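You operate a simulated robot arm through the tools that you are given. There is no shell and no other tool.

The job below is to be done with a simulated robot arm. You get a single attempt, and the scene is never put back.

TASK
Make up both white pegs: a black ring, then a brass nut on top.
Fine: the cracked ring comes off first and goes in the small black tray.
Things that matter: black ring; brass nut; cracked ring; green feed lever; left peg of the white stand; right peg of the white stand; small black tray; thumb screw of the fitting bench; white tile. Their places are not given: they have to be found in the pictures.

Only the result counts: the job must be done as asked and must still hold three seconds after the hand-in. Knocking over, shifting, dropping, spilling or breaking anything else fails it.

THE ROBOT
A 7-joint arm with a two-finger parallel gripper, fixed in place. Base frame: the origin is at the foot of the arm, x ahead of it, y to its left, z up; the work surface is at about z = 0.86. Lengths are in m, angles in degrees, forces in N, time in s.
Its first joint turns from -149.0 to 149.0 degrees. Payload 3.43 kg.
Tool frame: the origin (TCP) lies between the finger pads and is the grasp point; the fingertips stand 0.03 m ahead of it; z points along the fingers, y is the line along which they close. The gripper opens to 0.094 m. The fingers are 0.028 m wide and 0.01 m thick; the gripper's body (0.05 by 0.096 m) begins 0.055 m behind the TCP.
Orientation is told as [roll, pitch, yaw] about the base's x, y, z axes, in that order, counted from this pose: with the fingers straight down and closing along the base's y, the tool's x points along the base's -x, its y along +y and its z along -z.

THE INTERFACE
- The arm moves only by the tool drive_tool. Its argument "commands" is a list of rows, each a list of 7 numbers: the gripper command, from -1 (shut) to 1 (fully open), values between in proportion, then the shift along the tool's x, y, z in m, then the turn, a rotation vector about the tool's x, y, z in degrees. In form: [[jaw, dx, dy, dz, rx, ry, rz], ...]. A call has 1 to 20 rows; each row is the pose to reach, as a shift and turn from the pose commanded when the call began, along the tool's axes at that moment. Each row takes 0.2 s and may step no farther than 0.05 m and 8.6 degrees from the row before; otherwise, or with a gripper value out of range, the whole call is refused. A pose out of reach is approached as far as the arm can. The call stops where the force on the tool passes 40 N (or 10 N more than at its start, if that is more) or the arm is blocked; 0.2 s more then pass. Each finger travels about 0.045 m/s and halts on what it meets, pressing with about 26 N; the grip force reading is that of the motor and also rises with nothing between the fingers. The clock runs only during rows and for 0.2 s after the last one: add rows that repeat a pose to give the fingers time. It gives the time, the measured TCP pose, the force on the tool (base axes), the opening and the grip force at its end, in the units of the frame above (readings bear some noise), with the torque about the TCP (base axes, N m) and any sound that the robot's microphone picked up.
- Cameras (640 x 400 px; columns grow to the right, rows downward): "scene" is fixed at [0.2192, 0.5007, 1.5894]; the picture's right is [0.31, -0.95, 0.00], its down [-0.72, -0.23, -0.66] and it looks along [0.63, 0.20, -0.75] (base axes); focal length 315 px, centre (320, 200). "wrist" rides on the gripper at [0.076, 0.014, -0.103] in the tool frame; the picture's right is [-0.18, 0.98, 0.00], its down [-0.75, -0.14, -0.64] and it looks along [-0.63, -0.12, 0.77] (tool axes); focal length 243 px, centre (320, 200).
- camera(camera): a new picture of that camera. It takes no simulated time.
- locate(camera, pixels): for up to 12 pixels [column, row] of the newest picture of that camera ("zoom" is the newest enlarged one), the place [x, y, z] in the base frame of the surface seen there, good to about 0.002 m. It takes no simulated time.
- enlarge(camera, box): a new picture of the part [left, top, right, bottom] of that camera's present view, enlarged. It takes no simulated time.
- close_job(): hands the job in; it is judged then, once.

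Leave the gripper open and the arm clear of the work at the hand-in unless told otherwise.

The tools are called as name(argument=value, ...) on one line, values as JSON. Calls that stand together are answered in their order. drive_tool: Moves the arm, as the interface text tells. Its arguments: {"type":"object","properties":{"commands":{"type":"array","items":{"type":"array","items":{"type":"number"}}}},"required":["commands"]} The other tools are called the same way: camera (camera) takes a picture; locate (camera, pixels) gives the place of the surface under pixels of a picture; enlarge (camera, box) takes an enlarged picture of a part of a camera's view; close_job () hands the job in.

At the start:

```text
time_s: 0.0
ee_pos: [0.842, 0.5157, 1.0891]
tcp_rot: [0.0, -0.1, -0.1]
force: [0.5, -0.3, -0.5]
torque: [0.0, 0.0, -0.02]
width: 0.0939
grip_force: 0.2
```

scene: 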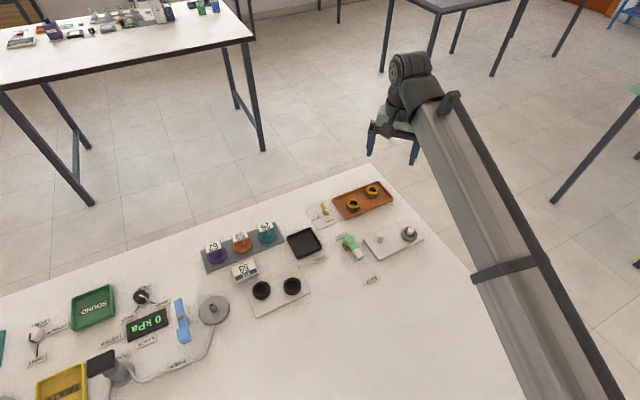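
wrist: 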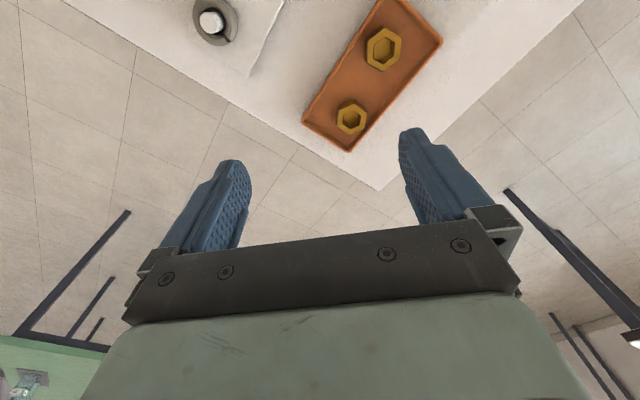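

I see the bench with a white stand (around pixel 395,240), brass nuts in an orange tray (around 362,200), black rings on a white tile (around 277,290), a small black tray (304,243) and a green lever (350,245). I'll enlarge those parts of the scene picture first.

enlarge(camera="scene", box=[280, 170, 440, 290])

enlarge(camera="scene", box=[180, 210, 340, 330])

enlarge(camera="scene", box=[0, 260, 240, 400])

```text
3.33 times, centred on (360, 230) of scene
```

zoom: 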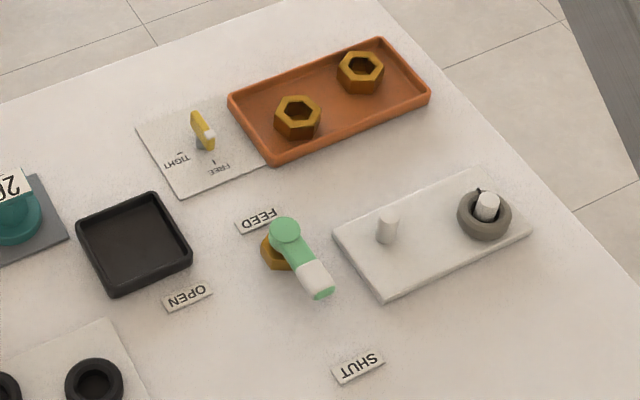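

```text
3.33 times, centred on (260, 270) of scene
```

zoom: 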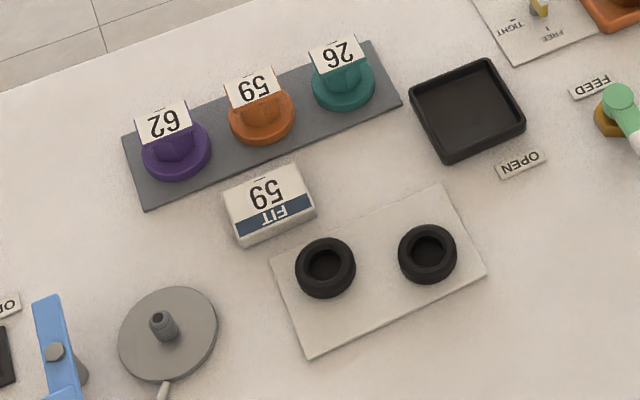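

```text
2.67 times, centred on (120, 330) of scene
```

zoom: 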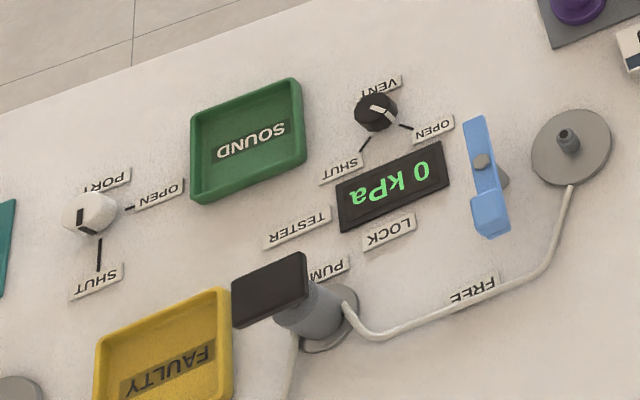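

The lever has OPEN and SHUT labels, and the thumb screw has TIGHT and FREE labels. I'll enlarge these further, along with the cracked ring on the right peg, and then locate the points.

enlarge(camera="scene", box=[304, 190, 352, 220])

enlarge(camera="scene", box=[320, 220, 392, 290])

enlarge(camera="scene", box=[360, 205, 424, 250])

```text
13.33 times, centred on (328, 205) of scene
```

zoom: 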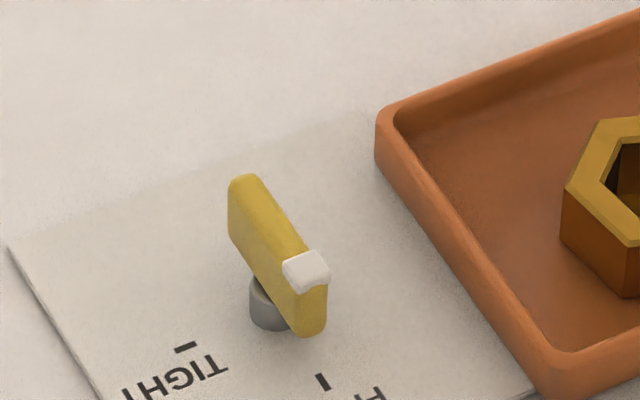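

```text
5.71 times, centred on (356, 255) of scene
```

zoom: 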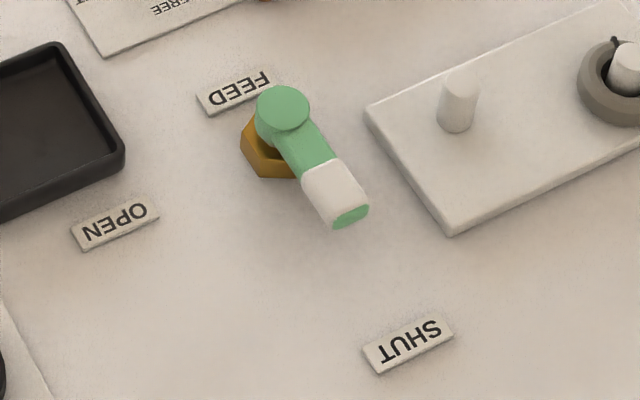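

```text
8.89 times, centred on (392, 228) of scene
```

zoom: 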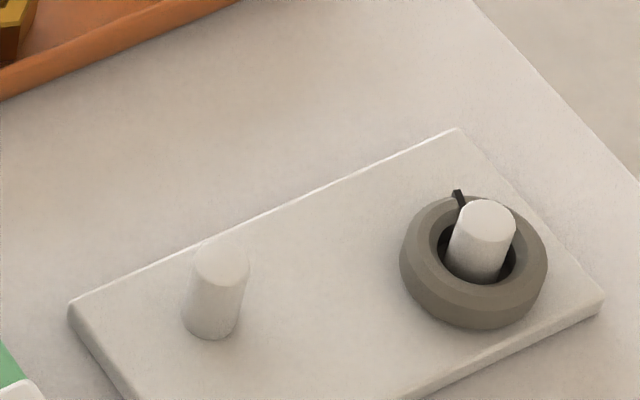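

The lever seems to point at SHUT and the thumb screw at FREE. The cracked grey ring, with its dark crack mark, sits on the right peg. I'll locate the key points in the base frame, using a full scene picture.

camera(camera="scene")

locate(camera="scene", pixels=[[382, 233], [409, 228], [409, 240], [304, 243], [354, 201], [374, 186], [261, 287], [292, 283], [380, 250], [349, 239], [359, 254], [328, 208]])

enlarge(camera="scene", box=[360, 205, 424, 250])

locate(camera="zoom", pixels=[[222, 262], [210, 335], [488, 218], [425, 205], [412, 270], [540, 265], [475, 322], [458, 192], [75, 305], [455, 130], [600, 300], [300, 300]])

```text
taken
```

scene: 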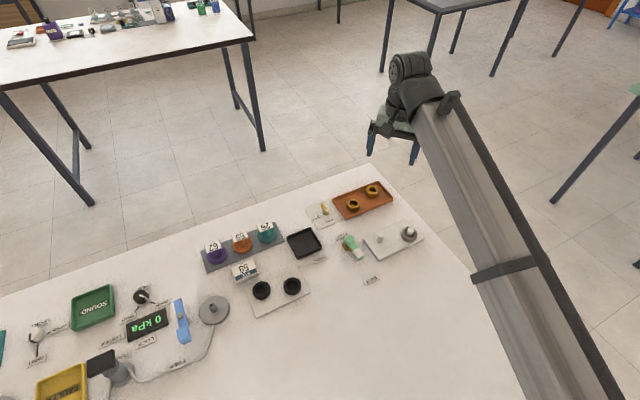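

```text
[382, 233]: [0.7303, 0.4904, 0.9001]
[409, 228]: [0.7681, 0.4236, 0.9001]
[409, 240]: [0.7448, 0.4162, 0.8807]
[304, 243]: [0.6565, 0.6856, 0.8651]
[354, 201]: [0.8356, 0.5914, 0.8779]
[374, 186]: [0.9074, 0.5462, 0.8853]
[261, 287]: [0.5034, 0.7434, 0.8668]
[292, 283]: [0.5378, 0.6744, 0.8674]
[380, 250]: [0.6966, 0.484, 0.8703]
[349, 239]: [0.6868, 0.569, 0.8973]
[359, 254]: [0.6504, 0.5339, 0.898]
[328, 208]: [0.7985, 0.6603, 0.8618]
```

```text
8.89 times, centred on (392, 228) of scene
```

zoom: 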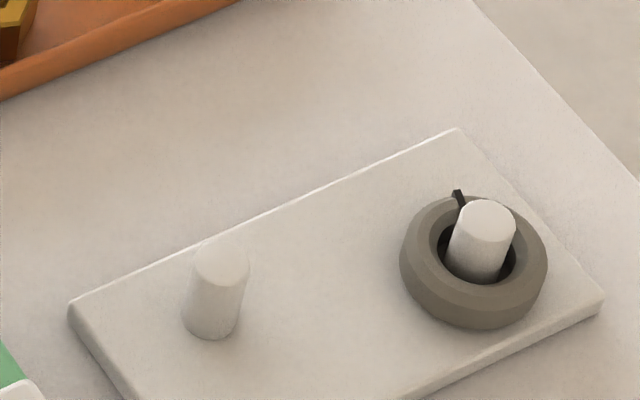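

```text
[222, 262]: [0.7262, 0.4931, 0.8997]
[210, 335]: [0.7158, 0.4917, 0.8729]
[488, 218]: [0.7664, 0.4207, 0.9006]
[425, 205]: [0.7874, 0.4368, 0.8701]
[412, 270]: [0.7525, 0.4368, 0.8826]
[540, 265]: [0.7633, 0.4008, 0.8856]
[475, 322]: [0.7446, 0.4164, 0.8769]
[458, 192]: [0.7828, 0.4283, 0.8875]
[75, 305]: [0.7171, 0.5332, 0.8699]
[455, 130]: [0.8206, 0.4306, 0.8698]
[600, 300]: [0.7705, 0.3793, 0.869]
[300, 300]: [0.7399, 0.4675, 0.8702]
```

I have the pegs at about (0.727, 0.493) and (0.767, 0.421), with tops at 0.900 and the stand top at 0.870. Next I'll enlarge the nuts, the black rings and the tray to get accurate centres, sizes and flat directions.

enlarge(camera="scene", box=[334, 176, 390, 218])

locate(camera="zoom", pixels=[[180, 320], [260, 320], [200, 290], [450, 130], [490, 90], [100, 250], [560, 150], [300, 200], [420, 60], [220, 260], [145, 300], [520, 100]])

```text
9.52 times, centred on (362, 197) of scene
```

zoom: 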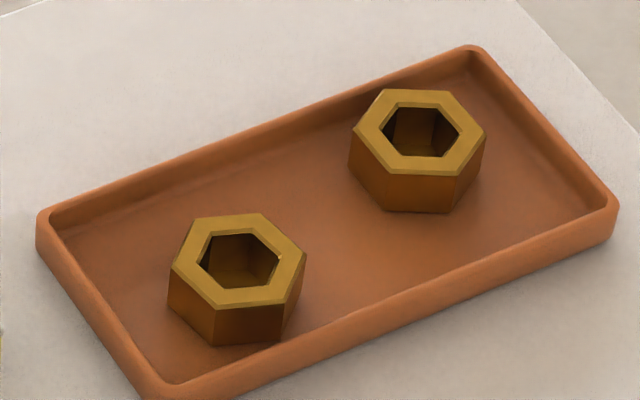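

```text
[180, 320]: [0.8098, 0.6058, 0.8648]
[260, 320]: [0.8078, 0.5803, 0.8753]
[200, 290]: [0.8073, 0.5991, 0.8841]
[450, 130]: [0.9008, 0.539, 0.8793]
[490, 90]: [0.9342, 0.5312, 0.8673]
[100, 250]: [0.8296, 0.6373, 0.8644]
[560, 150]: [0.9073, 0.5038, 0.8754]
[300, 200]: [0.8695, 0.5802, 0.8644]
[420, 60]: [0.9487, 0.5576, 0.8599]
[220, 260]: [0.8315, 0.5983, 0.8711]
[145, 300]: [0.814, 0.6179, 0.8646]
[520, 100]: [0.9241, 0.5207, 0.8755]
```

Now I'll locate the top-face points of both nuts, using points on the rim between the inner and outer hexagons.

locate(camera="zoom", pixels=[[197, 222], [258, 220], [295, 255], [280, 296], [217, 300], [182, 263], [387, 97], [448, 99], [476, 131], [453, 167], [392, 166], [362, 130]])

enlarge(camera="scene", box=[240, 262, 320, 322])

locate(camera="zoom", pixels=[[170, 170], [130, 230], [215, 230], [170, 285], [415, 135], [370, 190], [465, 190], [415, 240], [170, 225], [415, 190], [300, 250], [60, 330]])

```text
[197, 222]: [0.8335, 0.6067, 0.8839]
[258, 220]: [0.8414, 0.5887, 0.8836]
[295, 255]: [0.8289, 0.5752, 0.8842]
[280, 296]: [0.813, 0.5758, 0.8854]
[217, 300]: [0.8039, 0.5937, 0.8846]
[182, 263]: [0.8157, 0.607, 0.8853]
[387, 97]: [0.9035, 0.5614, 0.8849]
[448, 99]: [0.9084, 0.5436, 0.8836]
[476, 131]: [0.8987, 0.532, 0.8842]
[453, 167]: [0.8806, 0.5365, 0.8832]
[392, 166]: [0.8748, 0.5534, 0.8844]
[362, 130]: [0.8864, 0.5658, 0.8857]
```

```text
6.67 times, centred on (280, 292) of scene
```

zoom: 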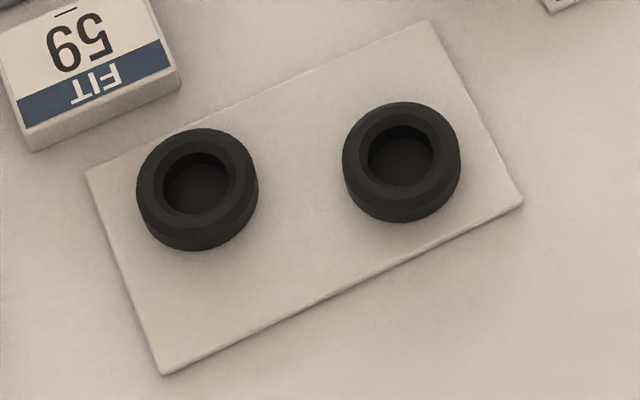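

```text
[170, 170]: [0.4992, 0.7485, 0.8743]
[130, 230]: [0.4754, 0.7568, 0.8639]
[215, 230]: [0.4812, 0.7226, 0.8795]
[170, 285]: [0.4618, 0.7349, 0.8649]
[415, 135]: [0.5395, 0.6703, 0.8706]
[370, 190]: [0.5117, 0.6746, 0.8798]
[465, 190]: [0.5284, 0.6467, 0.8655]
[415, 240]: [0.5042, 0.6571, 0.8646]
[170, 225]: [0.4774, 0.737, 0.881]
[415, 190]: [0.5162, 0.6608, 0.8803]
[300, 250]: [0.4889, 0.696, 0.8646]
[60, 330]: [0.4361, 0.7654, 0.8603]
```

Nut centres come out at about (0.823, 0.591) and (0.892, 0.549), with tops at 0.885. Next are the orange tray corners, the labels and ticks that show the lever and screw states, and the black tray.

enlarge(camera="scene", box=[280, 170, 440, 290])

locate(camera="zoom", pixels=[[187, 297], [357, 367], [258, 219], [180, 151], [214, 163], [232, 97], [380, 40], [428, 95], [274, 161], [285, 228], [312, 270], [205, 128]])

locate(camera="zoom", pixels=[[82, 232], [153, 195], [188, 255], [113, 292], [135, 245], [335, 237], [470, 170], [530, 230], [383, 298], [387, 215], [387, 238], [488, 200]])

```text
3.33 times, centred on (360, 230) of scene
```

zoom: 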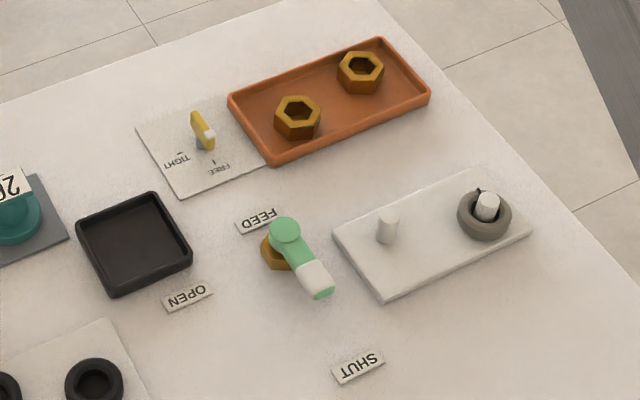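

```text
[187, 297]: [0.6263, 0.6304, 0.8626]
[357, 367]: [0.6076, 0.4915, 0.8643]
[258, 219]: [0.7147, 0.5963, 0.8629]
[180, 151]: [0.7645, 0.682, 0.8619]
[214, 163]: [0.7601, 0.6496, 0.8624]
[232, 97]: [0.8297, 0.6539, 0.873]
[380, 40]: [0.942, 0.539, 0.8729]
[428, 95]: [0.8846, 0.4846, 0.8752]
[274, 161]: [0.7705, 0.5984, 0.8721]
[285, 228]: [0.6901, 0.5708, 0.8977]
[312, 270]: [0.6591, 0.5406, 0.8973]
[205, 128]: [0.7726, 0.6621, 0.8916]
```

```text
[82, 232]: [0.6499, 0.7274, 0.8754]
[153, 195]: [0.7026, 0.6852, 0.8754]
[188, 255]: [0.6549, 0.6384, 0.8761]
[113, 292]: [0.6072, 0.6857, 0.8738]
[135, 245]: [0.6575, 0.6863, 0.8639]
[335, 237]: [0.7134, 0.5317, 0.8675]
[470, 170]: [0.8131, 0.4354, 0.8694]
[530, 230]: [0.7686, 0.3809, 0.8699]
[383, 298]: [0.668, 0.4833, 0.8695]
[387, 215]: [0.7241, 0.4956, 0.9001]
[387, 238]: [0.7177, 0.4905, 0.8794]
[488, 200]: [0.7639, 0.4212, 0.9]
```

The readings confirm the lever is at SHUT: the handle points from (0.688, 0.570) to (0.650, 0.534), in line with the SHUT label. I'm leaving the lever and thumb screw alone. Next the arm goes above the right peg at about (0.7665, 0.421), turned to yaw 45 degrees, for a wrist view.

drive_tool(commands=[[0.4, 0.0126, -0.0158, 0.0115, 0, 0, -7.5], [0.4, 0.0252, -0.0316, 0.023, 0, 0, -15], [0.4, 0.0378, -0.0474, 0.0345, 0, 0, -22.5], [0.4, 0.0503, -0.0631, 0.046, 0, 0, -30], [0.4, 0.0629, -0.0789, 0.0575, 0, 0, -37.5], [0.4, 0.0755, -0.0947, 0.069, 0, 0, -45], [0.4, 0.0755, -0.0947, 0.069, 0, 0, -45]])

camera(camera="wrist")

camera(camera="scene")

```text
time_s: 1.6
ee_pos: [0.7677, 0.4213, 1.021]
tcp_rot: [0.0, 0.1, 45.1]
force: [0.5, -0.1, 0.2]
torque: [-0.02, -0.01, -0.02]
width: 0.0657
grip_force: 0.0
```

```text
taken
```

wrist: 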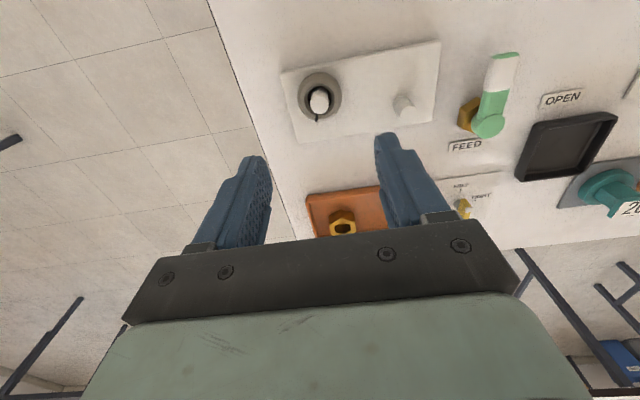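

```text
taken
```

scene: 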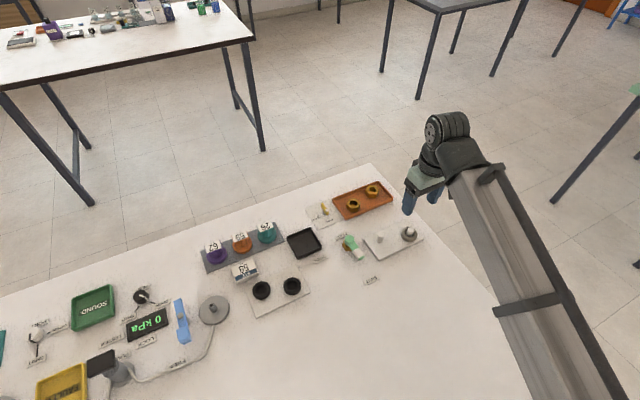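

The yaw turned as expected, and the wrist picture shows the right peg with the grey ring at (320,97) and the left peg at (404,105). I'll enlarge that part and locate both pegs and the ring from this view.

enlarge(camera="wrist", box=[280, 40, 440, 140])

```text
4.00 times, centred on (360, 90) of wrist
```

zoom: 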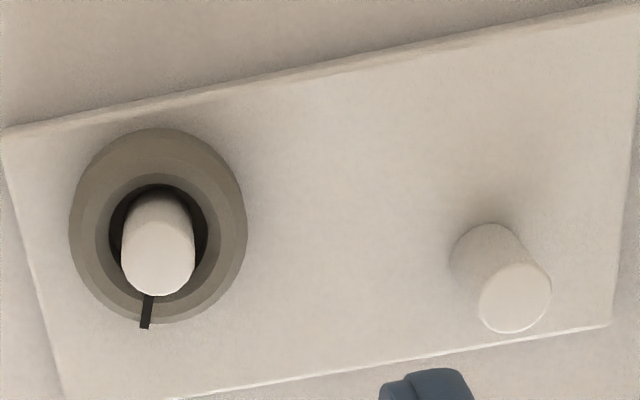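

In the enlarged picture the left peg's top face is centred near (515,297) and the right peg's near (158,262). I'll locate symmetric points on these tops and on the grey ring's rim.

locate(camera="zoom", pixels=[[515, 297], [495, 297], [535, 297], [515, 280], [515, 314], [158, 262], [138, 262], [178, 262], [158, 280], [158, 245], [505, 305], [525, 290]])

locate(camera="zoom", pixels=[[100, 230], [216, 230], [158, 178], [158, 304], [115, 190], [200, 190], [115, 280], [200, 280], [90, 230], [228, 230], [400, 200], [300, 320]])

```text
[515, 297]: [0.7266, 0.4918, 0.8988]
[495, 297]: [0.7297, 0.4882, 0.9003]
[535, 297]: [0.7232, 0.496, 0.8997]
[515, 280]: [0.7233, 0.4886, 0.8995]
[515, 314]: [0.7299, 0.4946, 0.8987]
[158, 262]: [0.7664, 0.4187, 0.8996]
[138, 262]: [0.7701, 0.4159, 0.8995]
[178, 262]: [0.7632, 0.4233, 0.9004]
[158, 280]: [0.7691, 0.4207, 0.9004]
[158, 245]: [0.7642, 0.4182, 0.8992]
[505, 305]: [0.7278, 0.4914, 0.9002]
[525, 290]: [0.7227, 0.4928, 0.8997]
```

```text
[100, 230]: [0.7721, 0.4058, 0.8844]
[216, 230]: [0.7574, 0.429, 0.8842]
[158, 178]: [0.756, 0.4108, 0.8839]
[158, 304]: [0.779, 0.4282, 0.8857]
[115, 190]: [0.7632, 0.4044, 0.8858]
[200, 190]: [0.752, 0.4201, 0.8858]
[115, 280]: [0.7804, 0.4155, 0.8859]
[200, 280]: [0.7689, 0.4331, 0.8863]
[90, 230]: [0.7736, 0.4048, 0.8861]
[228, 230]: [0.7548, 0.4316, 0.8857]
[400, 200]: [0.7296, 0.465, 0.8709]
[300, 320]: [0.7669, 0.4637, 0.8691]
```

Averaged results:
- Left peg: (0.726, 0.492)
- Right peg: (0.7664, 0.4195)
- Cracked ring centre: (0.766, 0.4185), top at 0.886

Now I'll centre the gripper over the ring, partly lower it, and check the pose.

drive_tool(commands=[[0.4, 0.0025, -0.0006, 0.03, 0, 0, 0], [0.4, 0.0025, -0.0006, 0.06, 0, 0, 0], [0.4, 0.0025, -0.0006, 0.06, 0, 0, 0]])

camera(camera="wrist")

```text
time_s: 2.4
ee_pos: [0.7662, 0.4185, 0.9623]
tcp_rot: [0.0, 0.0, 45.0]
force: [0.0, -0.4, -0.3]
torque: [0.04, -0.03, 0.02]
width: 0.0658
grip_force: 0.0
```

```text
taken
```

wrist: 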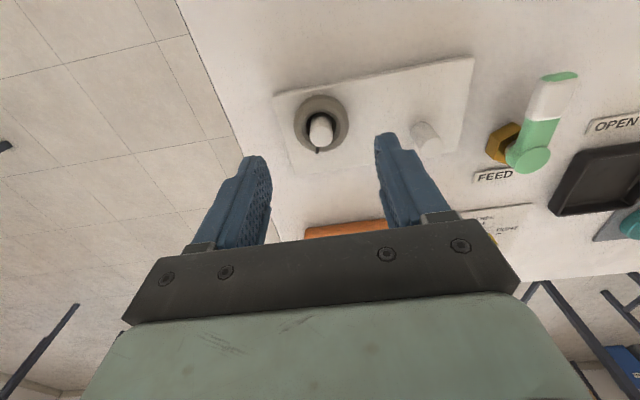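

The TCP is over the ring. I'll lower to about z = 0.906 so the tips cover the upper 1 cm of the ring, then close.

drive_tool(commands=[[0.4, 0, 0, 0.02, 0, 0, 0], [0.4, 0, 0, 0.04, 0, 0, 0], [0.4, 0, 0, 0.056, 0, 0, 0], [0.4, 0, 0, 0.056, 0, 0, 0], [-0.4, 0, 0, 0.056, 0, 0, 0], [-0.4, 0, 0, 0.056, 0, 0, 0], [-0.4, 0, 0, 0.056, 0, 0, 0], [-0.4, 0, 0, 0.056, 0, 0, 0]])

camera(camera="wrist")

```text
time_s: 4.2
ee_pos: [0.7666, 0.4195, 0.9044]
tcp_rot: [0.1, -0.1, 45.0]
force: [-0.2, 0.8, 0.4]
torque: [-0.01, 0.01, 0.01]
width: 0.0418
grip_force: 26.4
```

```text
taken
```

wrist: 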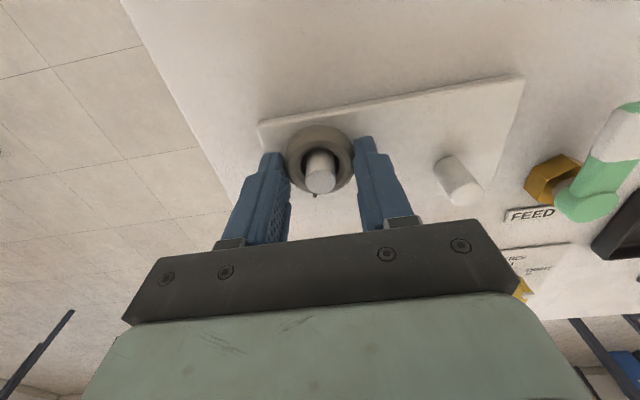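

The ring is gripped at 0.042 m width with 26 N. I'll lift slowly, straight up, watching the force.

drive_tool(commands=[[-0.4, 0, 0, -0.008, 0, 0, 0], [-0.4, 0, 0, -0.016, 0, 0, 0], [-0.4, 0, 0, -0.024, 0, 0, 0]])

camera(camera="wrist")

```text
time_s: 5.0
ee_pos: [0.765, 0.4189, 0.9295]
tcp_rot: [0.0, 0.0, 44.9]
force: [0.8, 0.0, 0.1]
torque: [0.0, 0.0, -0.02]
width: 0.0418
grip_force: 25.9
```

```text
taken
```

wrist: 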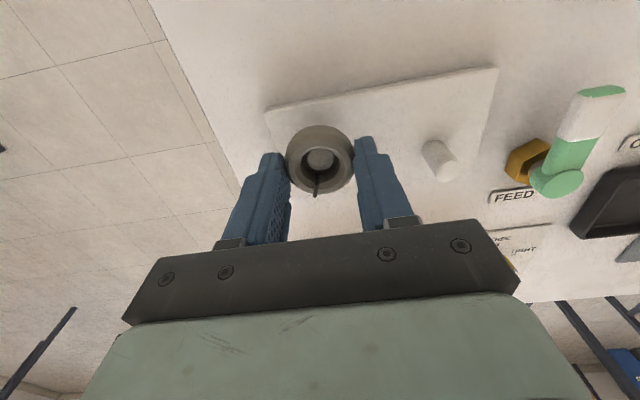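

The ring is off the peg. I'll raise to about z = 1.0 and carry it over the small black tray, centred at about (0.654, 0.684).

drive_tool(commands=[[-0.4, 0, 0, -0.035, 0, 0, 0], [-0.4, 0, 0, -0.07, 0, 0, 0], [-0.4, -0.0135, 0.0334, -0.07, 0, 0, 0], [-0.4, -0.027, 0.0667, -0.07, 0, 0, 0], [-0.4, -0.0405, 0.1001, -0.07, 0, 0, 0], [-0.4, -0.0541, 0.1335, -0.07, 0, 0, 0], [-0.4, -0.0676, 0.1668, -0.07, 0, 0, 0], [-0.4, -0.0811, 0.2002, -0.07, 0, 0, 0], [-0.4, -0.0946, 0.2335, -0.07, 0, 0, 0], [-0.4, -0.1081, 0.2669, -0.07, 0, 0, 0], [-0.4, -0.1081, 0.2669, -0.07, 0, 0, 0]])

camera(camera="wrist")

camera(camera="scene")

```text
time_s: 7.4
ee_pos: [0.6525, 0.6852, 0.9984]
tcp_rot: [0.0, 0.0, 45.0]
force: [0.5, -0.2, 0.0]
torque: [-0.04, 0.02, 0.04]
width: 0.0417
grip_force: 26.3
```

```text
taken
```

wrist: 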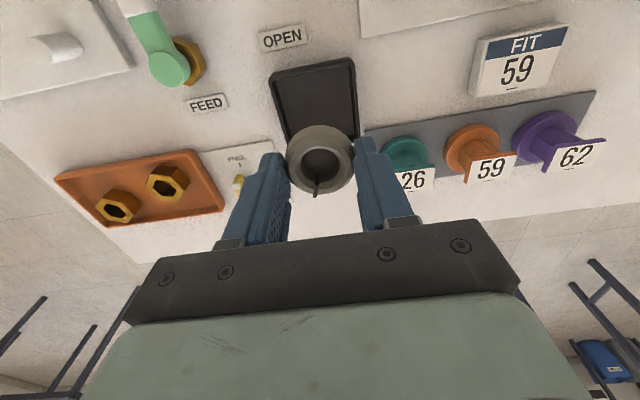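

```text
taken
```

scene: 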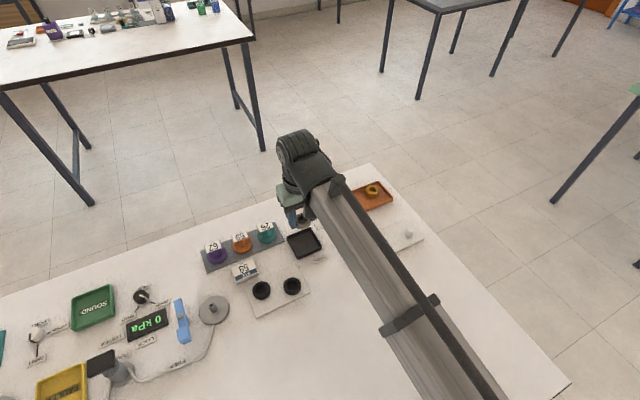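

The grey ring is over the black tray. The teal part stands near the tray, so I'll check its position and height, plus the tray position, before lowering.

locate(camera="wrist", pixels=[[414, 180], [408, 150], [405, 168], [378, 145], [300, 100], [272, 72], [352, 60], [285, 130], [357, 135], [320, 90], [330, 110], [490, 168]])

locate(camera="scene", pixels=[[289, 241], [303, 229], [320, 245], [305, 258], [304, 243], [270, 226], [262, 238], [278, 236]])

```text
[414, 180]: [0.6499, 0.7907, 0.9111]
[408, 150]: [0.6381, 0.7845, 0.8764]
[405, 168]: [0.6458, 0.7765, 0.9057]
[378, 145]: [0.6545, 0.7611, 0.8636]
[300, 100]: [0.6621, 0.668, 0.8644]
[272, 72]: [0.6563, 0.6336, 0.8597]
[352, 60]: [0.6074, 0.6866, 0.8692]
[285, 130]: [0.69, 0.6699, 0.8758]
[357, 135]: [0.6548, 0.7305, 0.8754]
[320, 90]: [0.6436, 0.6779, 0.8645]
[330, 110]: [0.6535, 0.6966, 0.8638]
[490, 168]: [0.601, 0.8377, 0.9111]
```

```text
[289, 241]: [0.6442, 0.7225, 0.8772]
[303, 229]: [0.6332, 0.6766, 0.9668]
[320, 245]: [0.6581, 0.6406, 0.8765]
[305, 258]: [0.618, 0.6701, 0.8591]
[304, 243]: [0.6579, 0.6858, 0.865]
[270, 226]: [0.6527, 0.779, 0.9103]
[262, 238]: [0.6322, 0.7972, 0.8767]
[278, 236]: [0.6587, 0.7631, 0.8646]
```

The teal part is about 0.07 m along the closing line, so it's clear. I'll lower until the fingertips are just above the tray walls (TCP about 0.9078), release, and rise.

drive_tool(commands=[[-0.4, 0, 0, 0.03, 0, 0, 0], [-0.4, 0, 0, 0.06, 0, 0, 0], [-0.4, 0, 0, 0.08, 0, 0, 0], [-0.4, 0, 0, 0.0903, 0, 0, 0], [-0.4, 0, 0, 0.0903, 0, 0, 0]])

camera(camera="wrist")

enlarge(camera="scene", box=[260, 200, 340, 270])

```text
time_s: 8.6
ee_pos: [0.6544, 0.6841, 0.9087]
tcp_rot: [0.1, 0.0, 45.0]
force: [0.3, -0.5, -0.2]
torque: [-0.02, 0.02, -0.01]
width: 0.0415
grip_force: 26.3
```

```text
taken
```

wrist: 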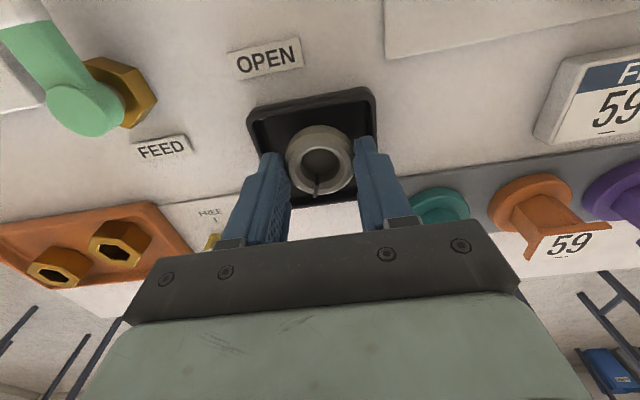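

```text
5.71 times, centred on (300, 235) of scene
```

zoom: 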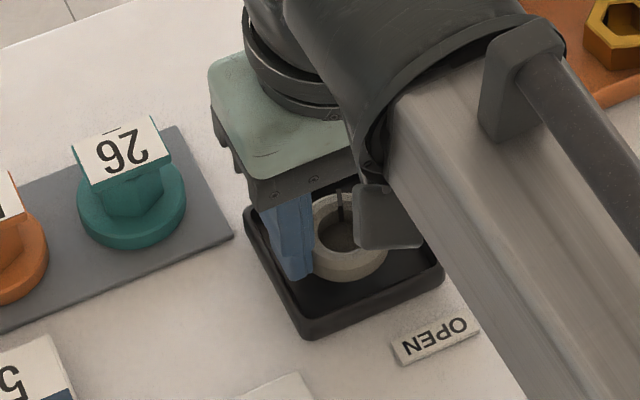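

The ring hangs inside the tray walls. I'll open the fingers a little to release it, then rise and look.

drive_tool(commands=[[0.15, 0, 0, 0, 0, 0, 0], [0.15, 0, 0, 0, 0, 0, 0], [0.15, 0, 0, 0, 0, 0, 0], [0.15, 0, 0, -0.03, 0, 0, 0], [0.15, 0, 0, -0.06, 0, 0, 0], [0.15, 0, 0, -0.09, 0, 0, 0]])

camera(camera="wrist")

enlarge(camera="scene", box=[260, 200, 340, 270])

```text
time_s: 10.0
ee_pos: [0.6526, 0.6827, 0.9988]
tcp_rot: [0.0, 0.0, 45.0]
force: [0.1, 0.0, 0.1]
torque: [0.0, 0.03, 0.01]
width: 0.0541
grip_force: 0.0
```

```text
taken
```

wrist: 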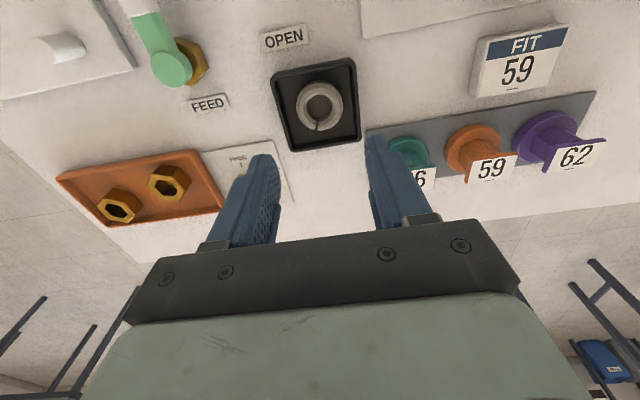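

```text
5.71 times, centred on (300, 235) of scene
```

zoom: 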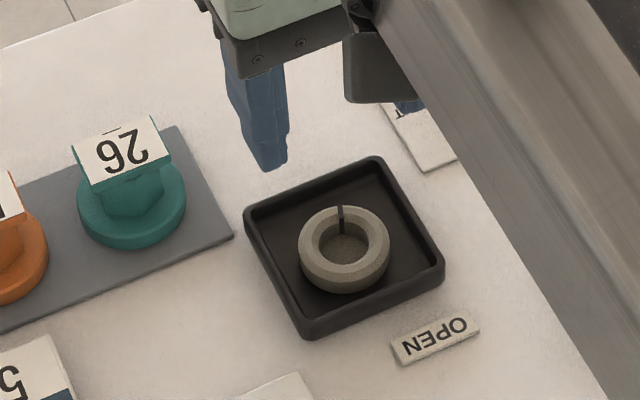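

The cracked ring lies in the black tray. Next I'll go over the black rings on the white tile, to about (0.529, 0.670), and look with the wrist camera.

drive_tool(commands=[[0.15, 0.0321, 0.0261, 0, 0, 0, 0], [0.15, 0.0643, 0.0523, 0, 0, 0, 0], [0.15, 0.0964, 0.0784, 0, 0, 0, 0], [0.15, 0.0964, 0.0784, 0, 0, 0, 0]])

camera(camera="wrist")

enlarge(camera="wrist", box=[280, 30, 440, 130])

```text
time_s: 11.0
ee_pos: [0.5291, 0.6713, 0.9998]
tcp_rot: [0.0, 0.0, 45.0]
force: [0.4, 0.4, -0.2]
torque: [-0.01, 0.01, -0.02]
width: 0.0541
grip_force: 0.1
```

```text
taken
```

wrist: 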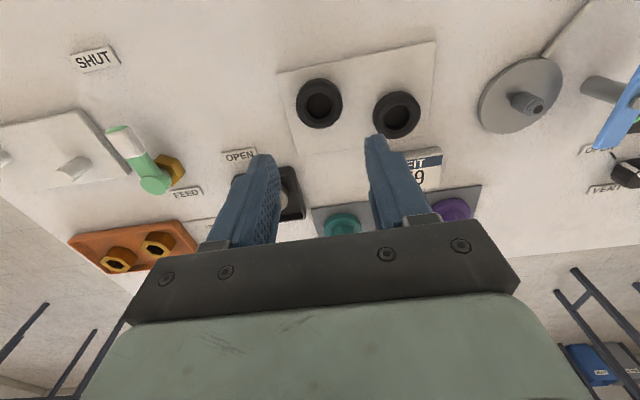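

```text
4.00 times, centred on (360, 80) of wrist
```

zoom: 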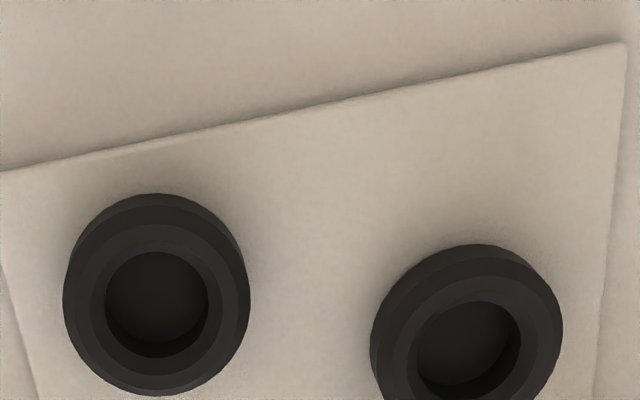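

Both rings are in view. I'll locate symmetric rim points of the nearer ring (hole centre about (157,304) in the enlarged picture) and of the other one (hole centre about (468,352)).

locate(camera="zoom", pixels=[[92, 304], [222, 304], [157, 240], [157, 368], [109, 256], [205, 352], [205, 256], [109, 352], [157, 304], [30, 250], [300, 250], [320, 350]])

enlarge(camera="wrist", box=[360, 70, 440, 150])

```text
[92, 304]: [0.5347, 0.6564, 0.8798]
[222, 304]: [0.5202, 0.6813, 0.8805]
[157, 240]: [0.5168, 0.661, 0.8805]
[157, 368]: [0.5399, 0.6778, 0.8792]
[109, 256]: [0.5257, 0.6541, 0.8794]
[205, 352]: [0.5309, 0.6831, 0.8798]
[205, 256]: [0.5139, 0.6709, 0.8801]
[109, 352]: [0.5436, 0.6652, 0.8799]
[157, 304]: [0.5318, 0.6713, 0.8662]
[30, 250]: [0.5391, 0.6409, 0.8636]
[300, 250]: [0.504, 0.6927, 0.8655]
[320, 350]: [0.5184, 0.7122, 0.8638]
```

```text
5.00 times, centred on (400, 110) of wrist
```

zoom: 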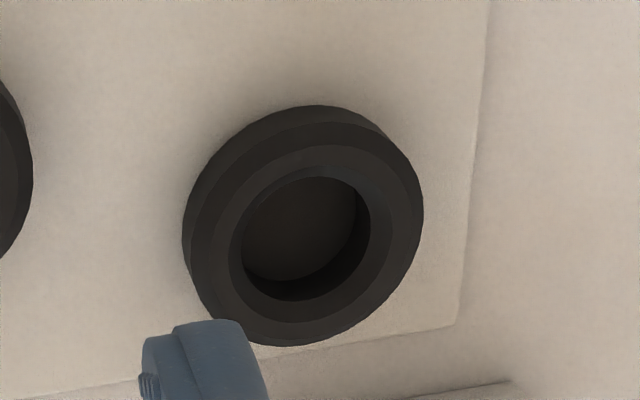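

The ring centre is (0.5282, 0.6687) with its top at 0.880. I'll align, descend to TCP z of about 0.8975, and close on it.

drive_tool(commands=[[0.15, 0.0029, -0.0008, 0.03, 0, 0, 0], [0.15, 0.0029, -0.0008, 0.06, 0, 0, 0], [0.15, 0.0029, -0.0008, 0.085, 0, 0, 0], [0.15, 0.0029, -0.0008, 0.1015, 0, 0, 0], [0.15, 0.0029, -0.0008, 0.1015, 0, 0, 0], [-0.4, 0.0029, -0.0008, 0.1015, 0, 0, 0], [-0.4, 0.0029, -0.0008, 0.1015, 0, 0, 0], [-0.4, 0.0029, -0.0008, 0.1015, 0, 0, 0], [-0.4, 0.0029, -0.0008, 0.1015, 0, 0, 0]])

camera(camera="wrist")

```text
time_s: 13.0
ee_pos: [0.5288, 0.6695, 0.8957]
tcp_rot: [-0.1, 0.0, 45.0]
force: [-0.2, 0.5, 1.0]
torque: [0.01, -0.01, 0.0]
width: 0.0418
grip_force: 26.4
```

```text
taken
```

wrist: 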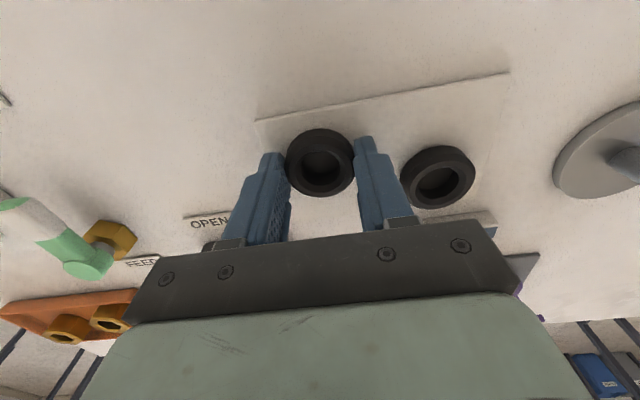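

A black ring is gripped at 0.0418 m. I'll lift it 0.10 m and carry it along the bench diagonal to above the right peg.

drive_tool(commands=[[-0.4, 0, 0, -0.02, 0, 0, 0], [-0.4, 0, 0, -0.06, 0, 0, 0], [-0.4, 0, 0, -0.1, 0, 0, 0], [-0.4, 0.0008, -0.0345, -0.1, 0, 0, 0], [-0.4, 0.0016, -0.0689, -0.1, 0, 0, 0], [-0.4, 0.0025, -0.1034, -0.1, 0, 0, 0], [-0.4, 0.0033, -0.1378, -0.1, 0, 0, 0], [-0.4, 0.0041, -0.1723, -0.1, 0, 0, 0], [-0.4, 0.0049, -0.2068, -0.1, 0, 0, 0], [-0.4, 0.0057, -0.2412, -0.1, 0, 0, 0], [-0.4, 0.0066, -0.2757, -0.1, 0, 0, 0], [-0.4, 0.0074, -0.3101, -0.1, 0, 0, 0], [-0.4, 0.0082, -0.3446, -0.1, 0, 0, 0], [-0.4, 0.0082, -0.3446, -0.1, 0, 0, 0]])

camera(camera="wrist")

enlarge(camera="wrist", box=[270, 100, 370, 210])

```text
time_s: 16.0
ee_pos: [0.7664, 0.4192, 0.9973]
tcp_rot: [0.0, 0.1, 45.0]
force: [0.1, 0.4, -0.3]
torque: [0.02, 0.03, 0.0]
width: 0.0416
grip_force: 25.9
```

```text
taken
```

wrist: 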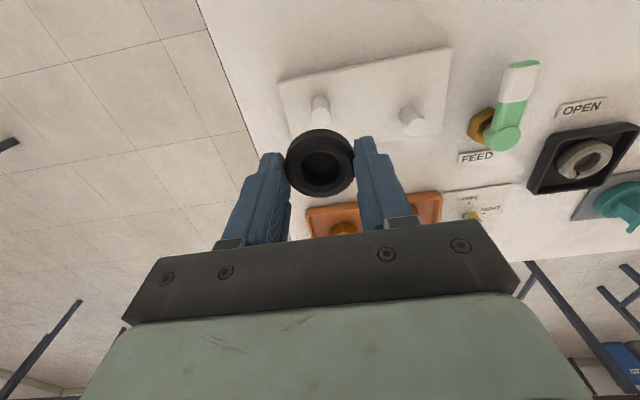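

```text
3.64 times, centred on (320, 155) of wrist
```

zoom: 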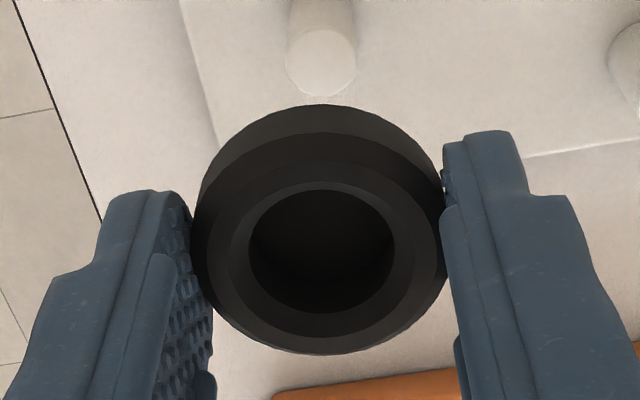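

The ring's hole looks dark even when held up, so I'll measure what lies inside it: a floor, or the stand below. I'll also measure the rim position relative to the peg.

locate(camera="zoom", pixels=[[320, 240], [320, 215], [290, 235], [350, 235], [320, 265], [320, 290], [320, 180], [320, 325], [240, 250], [402, 250], [320, 70], [320, 60]])

```text
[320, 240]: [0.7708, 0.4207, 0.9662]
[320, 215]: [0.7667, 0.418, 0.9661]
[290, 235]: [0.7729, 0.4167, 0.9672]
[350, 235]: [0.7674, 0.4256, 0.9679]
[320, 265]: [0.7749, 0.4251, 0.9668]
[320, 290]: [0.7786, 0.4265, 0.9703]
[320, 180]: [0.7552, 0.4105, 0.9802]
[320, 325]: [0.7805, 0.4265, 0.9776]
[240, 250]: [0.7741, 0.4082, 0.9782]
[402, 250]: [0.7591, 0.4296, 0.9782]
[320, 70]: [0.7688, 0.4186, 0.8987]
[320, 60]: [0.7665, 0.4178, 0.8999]
```

The black ring's hole has a floor about 2-3 mm above its underside, at least in this view. I'll check whether the grey ring in the tray shows the same thing, because that one did sit on a peg.

enlarge(camera="wrist", box=[540, 120, 640, 190])

locate(camera="zoom", pixels=[[270, 200], [270, 225], [290, 210], [250, 210], [270, 120], [200, 230], [350, 190], [270, 280], [120, 300], [450, 100], [285, 235], [260, 190]])

enlarge(camera="scene", box=[284, 225, 324, 260])

```text
5.71 times, centred on (590, 155) of wrist
```

zoom: 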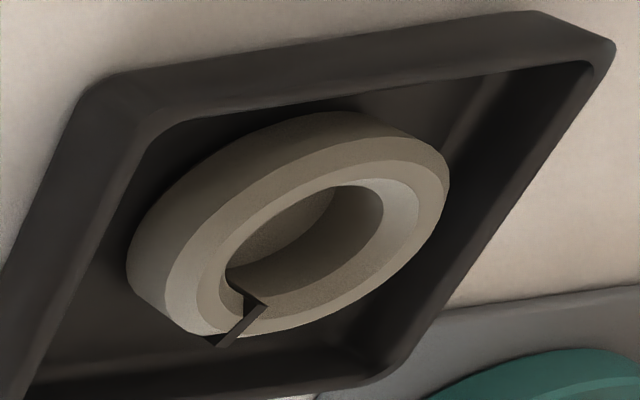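

```text
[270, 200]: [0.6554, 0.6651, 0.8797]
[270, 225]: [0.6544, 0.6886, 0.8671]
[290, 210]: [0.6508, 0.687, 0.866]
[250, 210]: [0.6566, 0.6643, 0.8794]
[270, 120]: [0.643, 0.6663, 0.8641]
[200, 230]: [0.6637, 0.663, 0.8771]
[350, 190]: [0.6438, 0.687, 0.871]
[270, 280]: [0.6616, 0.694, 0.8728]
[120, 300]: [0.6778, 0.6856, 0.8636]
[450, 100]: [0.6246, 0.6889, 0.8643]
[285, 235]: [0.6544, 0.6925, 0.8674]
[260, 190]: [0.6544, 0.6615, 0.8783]
```

```text
11.43 times, centred on (304, 242) of scene
```

zoom: 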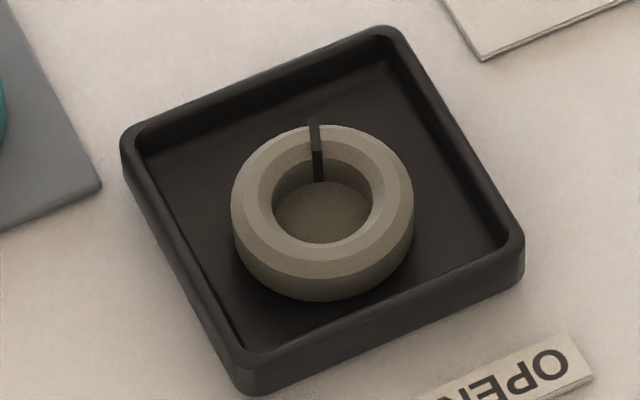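

The grey ring shows the same grey floor at 0.867 although the peg stood through it, so that floor is only how the ring is drawn. Ring centre (0.767, 0.418) and peg (0.7667, 0.418) line up in the same picture. I'll lower slowly in small steps; the force limit guards the move.

drive_tool(commands=[[-0.4, 0, 0, 0.03, 0, 0, 0], [-0.4, 0, 0, 0.056, 0, 0, 0], [-0.4, 0, 0, 0.064, 0, 0, 0], [-0.4, 0, 0, 0.068, 0, 0, 0], [-0.4, 0, 0, 0.072, 0, 0, 0]])

camera(camera="wrist")

enlarge(camera="scene", box=[360, 190, 440, 260])

```text
time_s: 17.2
ee_pos: [0.7667, 0.4191, 0.9256]
tcp_rot: [0.0, 0.0, 45.0]
force: [-0.4, -0.2, -0.6]
torque: [0.01, 0.05, 0.0]
width: 0.0417
grip_force: 26.2
```

```text
taken
```

wrist: 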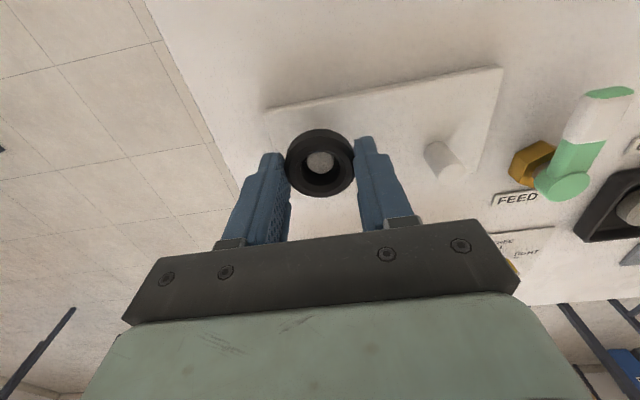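

```text
5.71 times, centred on (400, 225) of scene
```

zoom: 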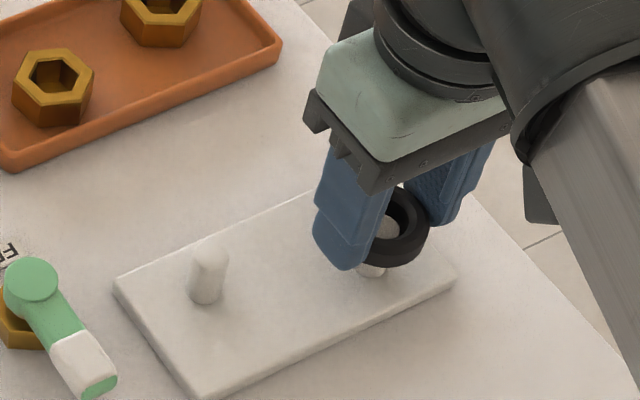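

The peg top now shows inside the ring's hole with no contact force. I'll continue down another 0.0215 m to just above the stand.

drive_tool(commands=[[-0.4, 0, 0, 0.006, 0, 0, 0], [-0.4, 0, 0, 0.012, 0, 0, 0], [-0.4, 0, 0, 0.017, 0, 0, 0], [-0.4, 0, 0, 0.0215, 0, 0, 0], [-0.4, 0, 0, 0.0215, 0, 0, 0]])

camera(camera="wrist")

enlarge(camera="scene", box=[360, 190, 440, 260])

```text
time_s: 18.4
ee_pos: [0.7664, 0.4188, 0.904]
tcp_rot: [-0.1, -0.1, 45.0]
force: [0.6, 0.7, -0.9]
torque: [0.02, -0.02, 0.0]
width: 0.0417
grip_force: 25.8
```

```text
taken
```

wrist: 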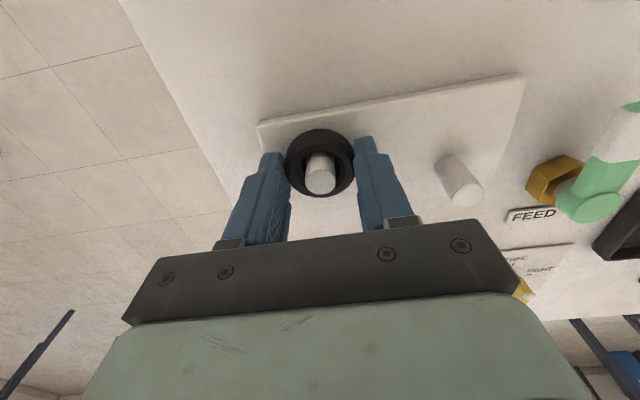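

```text
5.71 times, centred on (400, 225) of scene
```

zoom: 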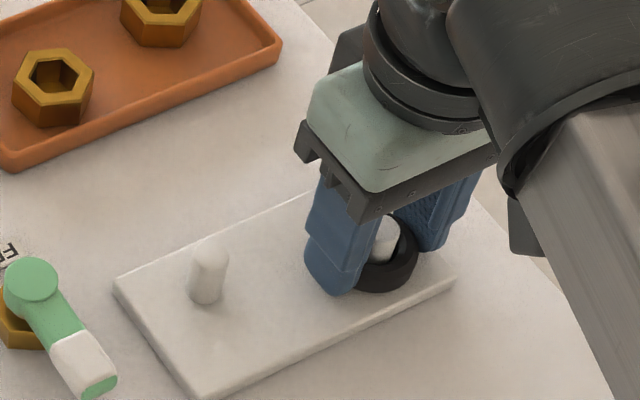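

The ring is around the peg, 1-2 mm above the stand. I'll lower 1.2 mm more, open, and rise.

drive_tool(commands=[[-0.4, 0, 0, 0.0012, 0, 0, 0], [-0.4, 0, 0, 0.0012, 0, 0, 0], [0.15, 0, 0, 0.0012, 0, 0, 0], [0.15, 0, 0, 0.0012, 0, 0, 0], [0.15, 0, 0, 0.0012, 0, 0, 0], [0.15, 0, 0, -0.02, 0, 0, 0], [0.15, 0, 0, -0.05, 0, 0, 0], [0.15, 0, 0, -0.09, 0, 0, 0]])

camera(camera="wrist")

enlarge(camera="wrist", box=[280, 40, 440, 140])

```text
time_s: 20.2
ee_pos: [0.7669, 0.4193, 0.9954]
tcp_rot: [0.0, 0.0, 45.0]
force: [-0.3, 0.0, 0.6]
torque: [0.01, 0.01, -0.03]
width: 0.0538
grip_force: 0.1
```

```text
taken
```

wrist: 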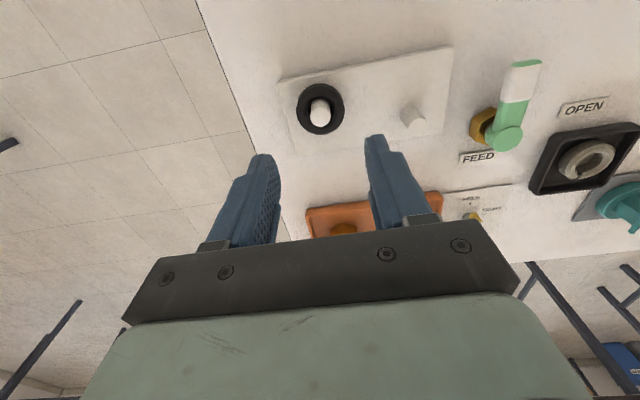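

```text
4.00 times, centred on (360, 90) of wrist
```

zoom: 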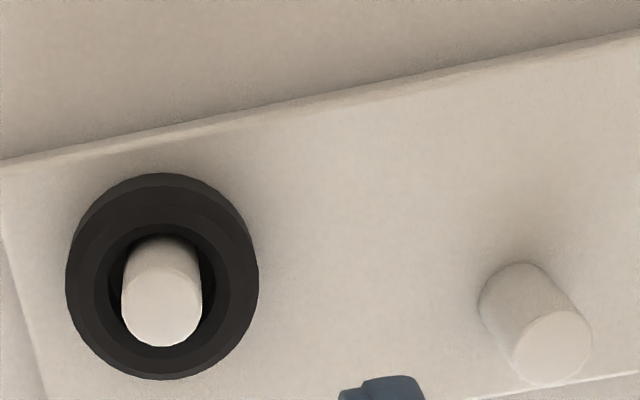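

The first black ring lies flat on the right peg. Now I'll go above the second black ring at about (0.4995, 0.7335).

drive_tool(commands=[[0.15, -0.0028, 0.0343, 0, 0, 0, 0], [0.15, -0.0056, 0.0685, 0, 0, 0, 0], [0.15, -0.0084, 0.1028, 0, 0, 0, 0], [0.15, -0.0112, 0.137, 0, 0, 0, 0], [0.15, -0.014, 0.1713, 0, 0, 0, 0], [0.15, -0.0168, 0.2055, 0, 0, 0, 0], [0.15, -0.0195, 0.2398, 0, 0, 0, 0], [0.15, -0.0223, 0.274, 0, 0, 0, 0], [0.15, -0.0251, 0.3083, 0, 0, 0, 0], [0.15, -0.0279, 0.3425, 0, 0, 0, 0], [0.15, -0.0307, 0.3768, 0, 0, 0, 0], [0.15, -0.0335, 0.411, 0, 0, 0, 0], [0.15, -0.0335, 0.411, 0, 0, 0, 0]])

camera(camera="wrist")

enlarge(camera="wrist", box=[270, 60, 370, 150])

```text
time_s: 23.0
ee_pos: [0.4992, 0.734, 0.9941]
tcp_rot: [-0.1, 0.0, 44.8]
force: [0.1, 0.9, 0.2]
torque: [0.01, 0.01, 0.01]
width: 0.0542
grip_force: 0.1
```

```text
taken
```

wrist: 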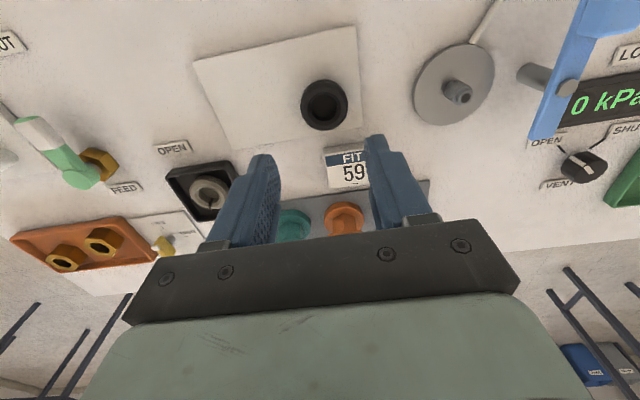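

```text
4.44 times, centred on (320, 105) of wrist
```

zoom: 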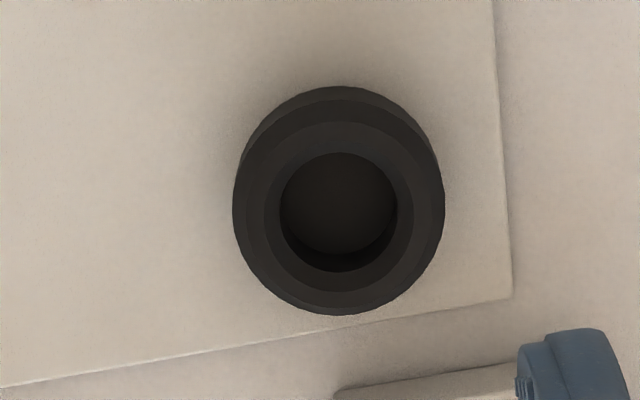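

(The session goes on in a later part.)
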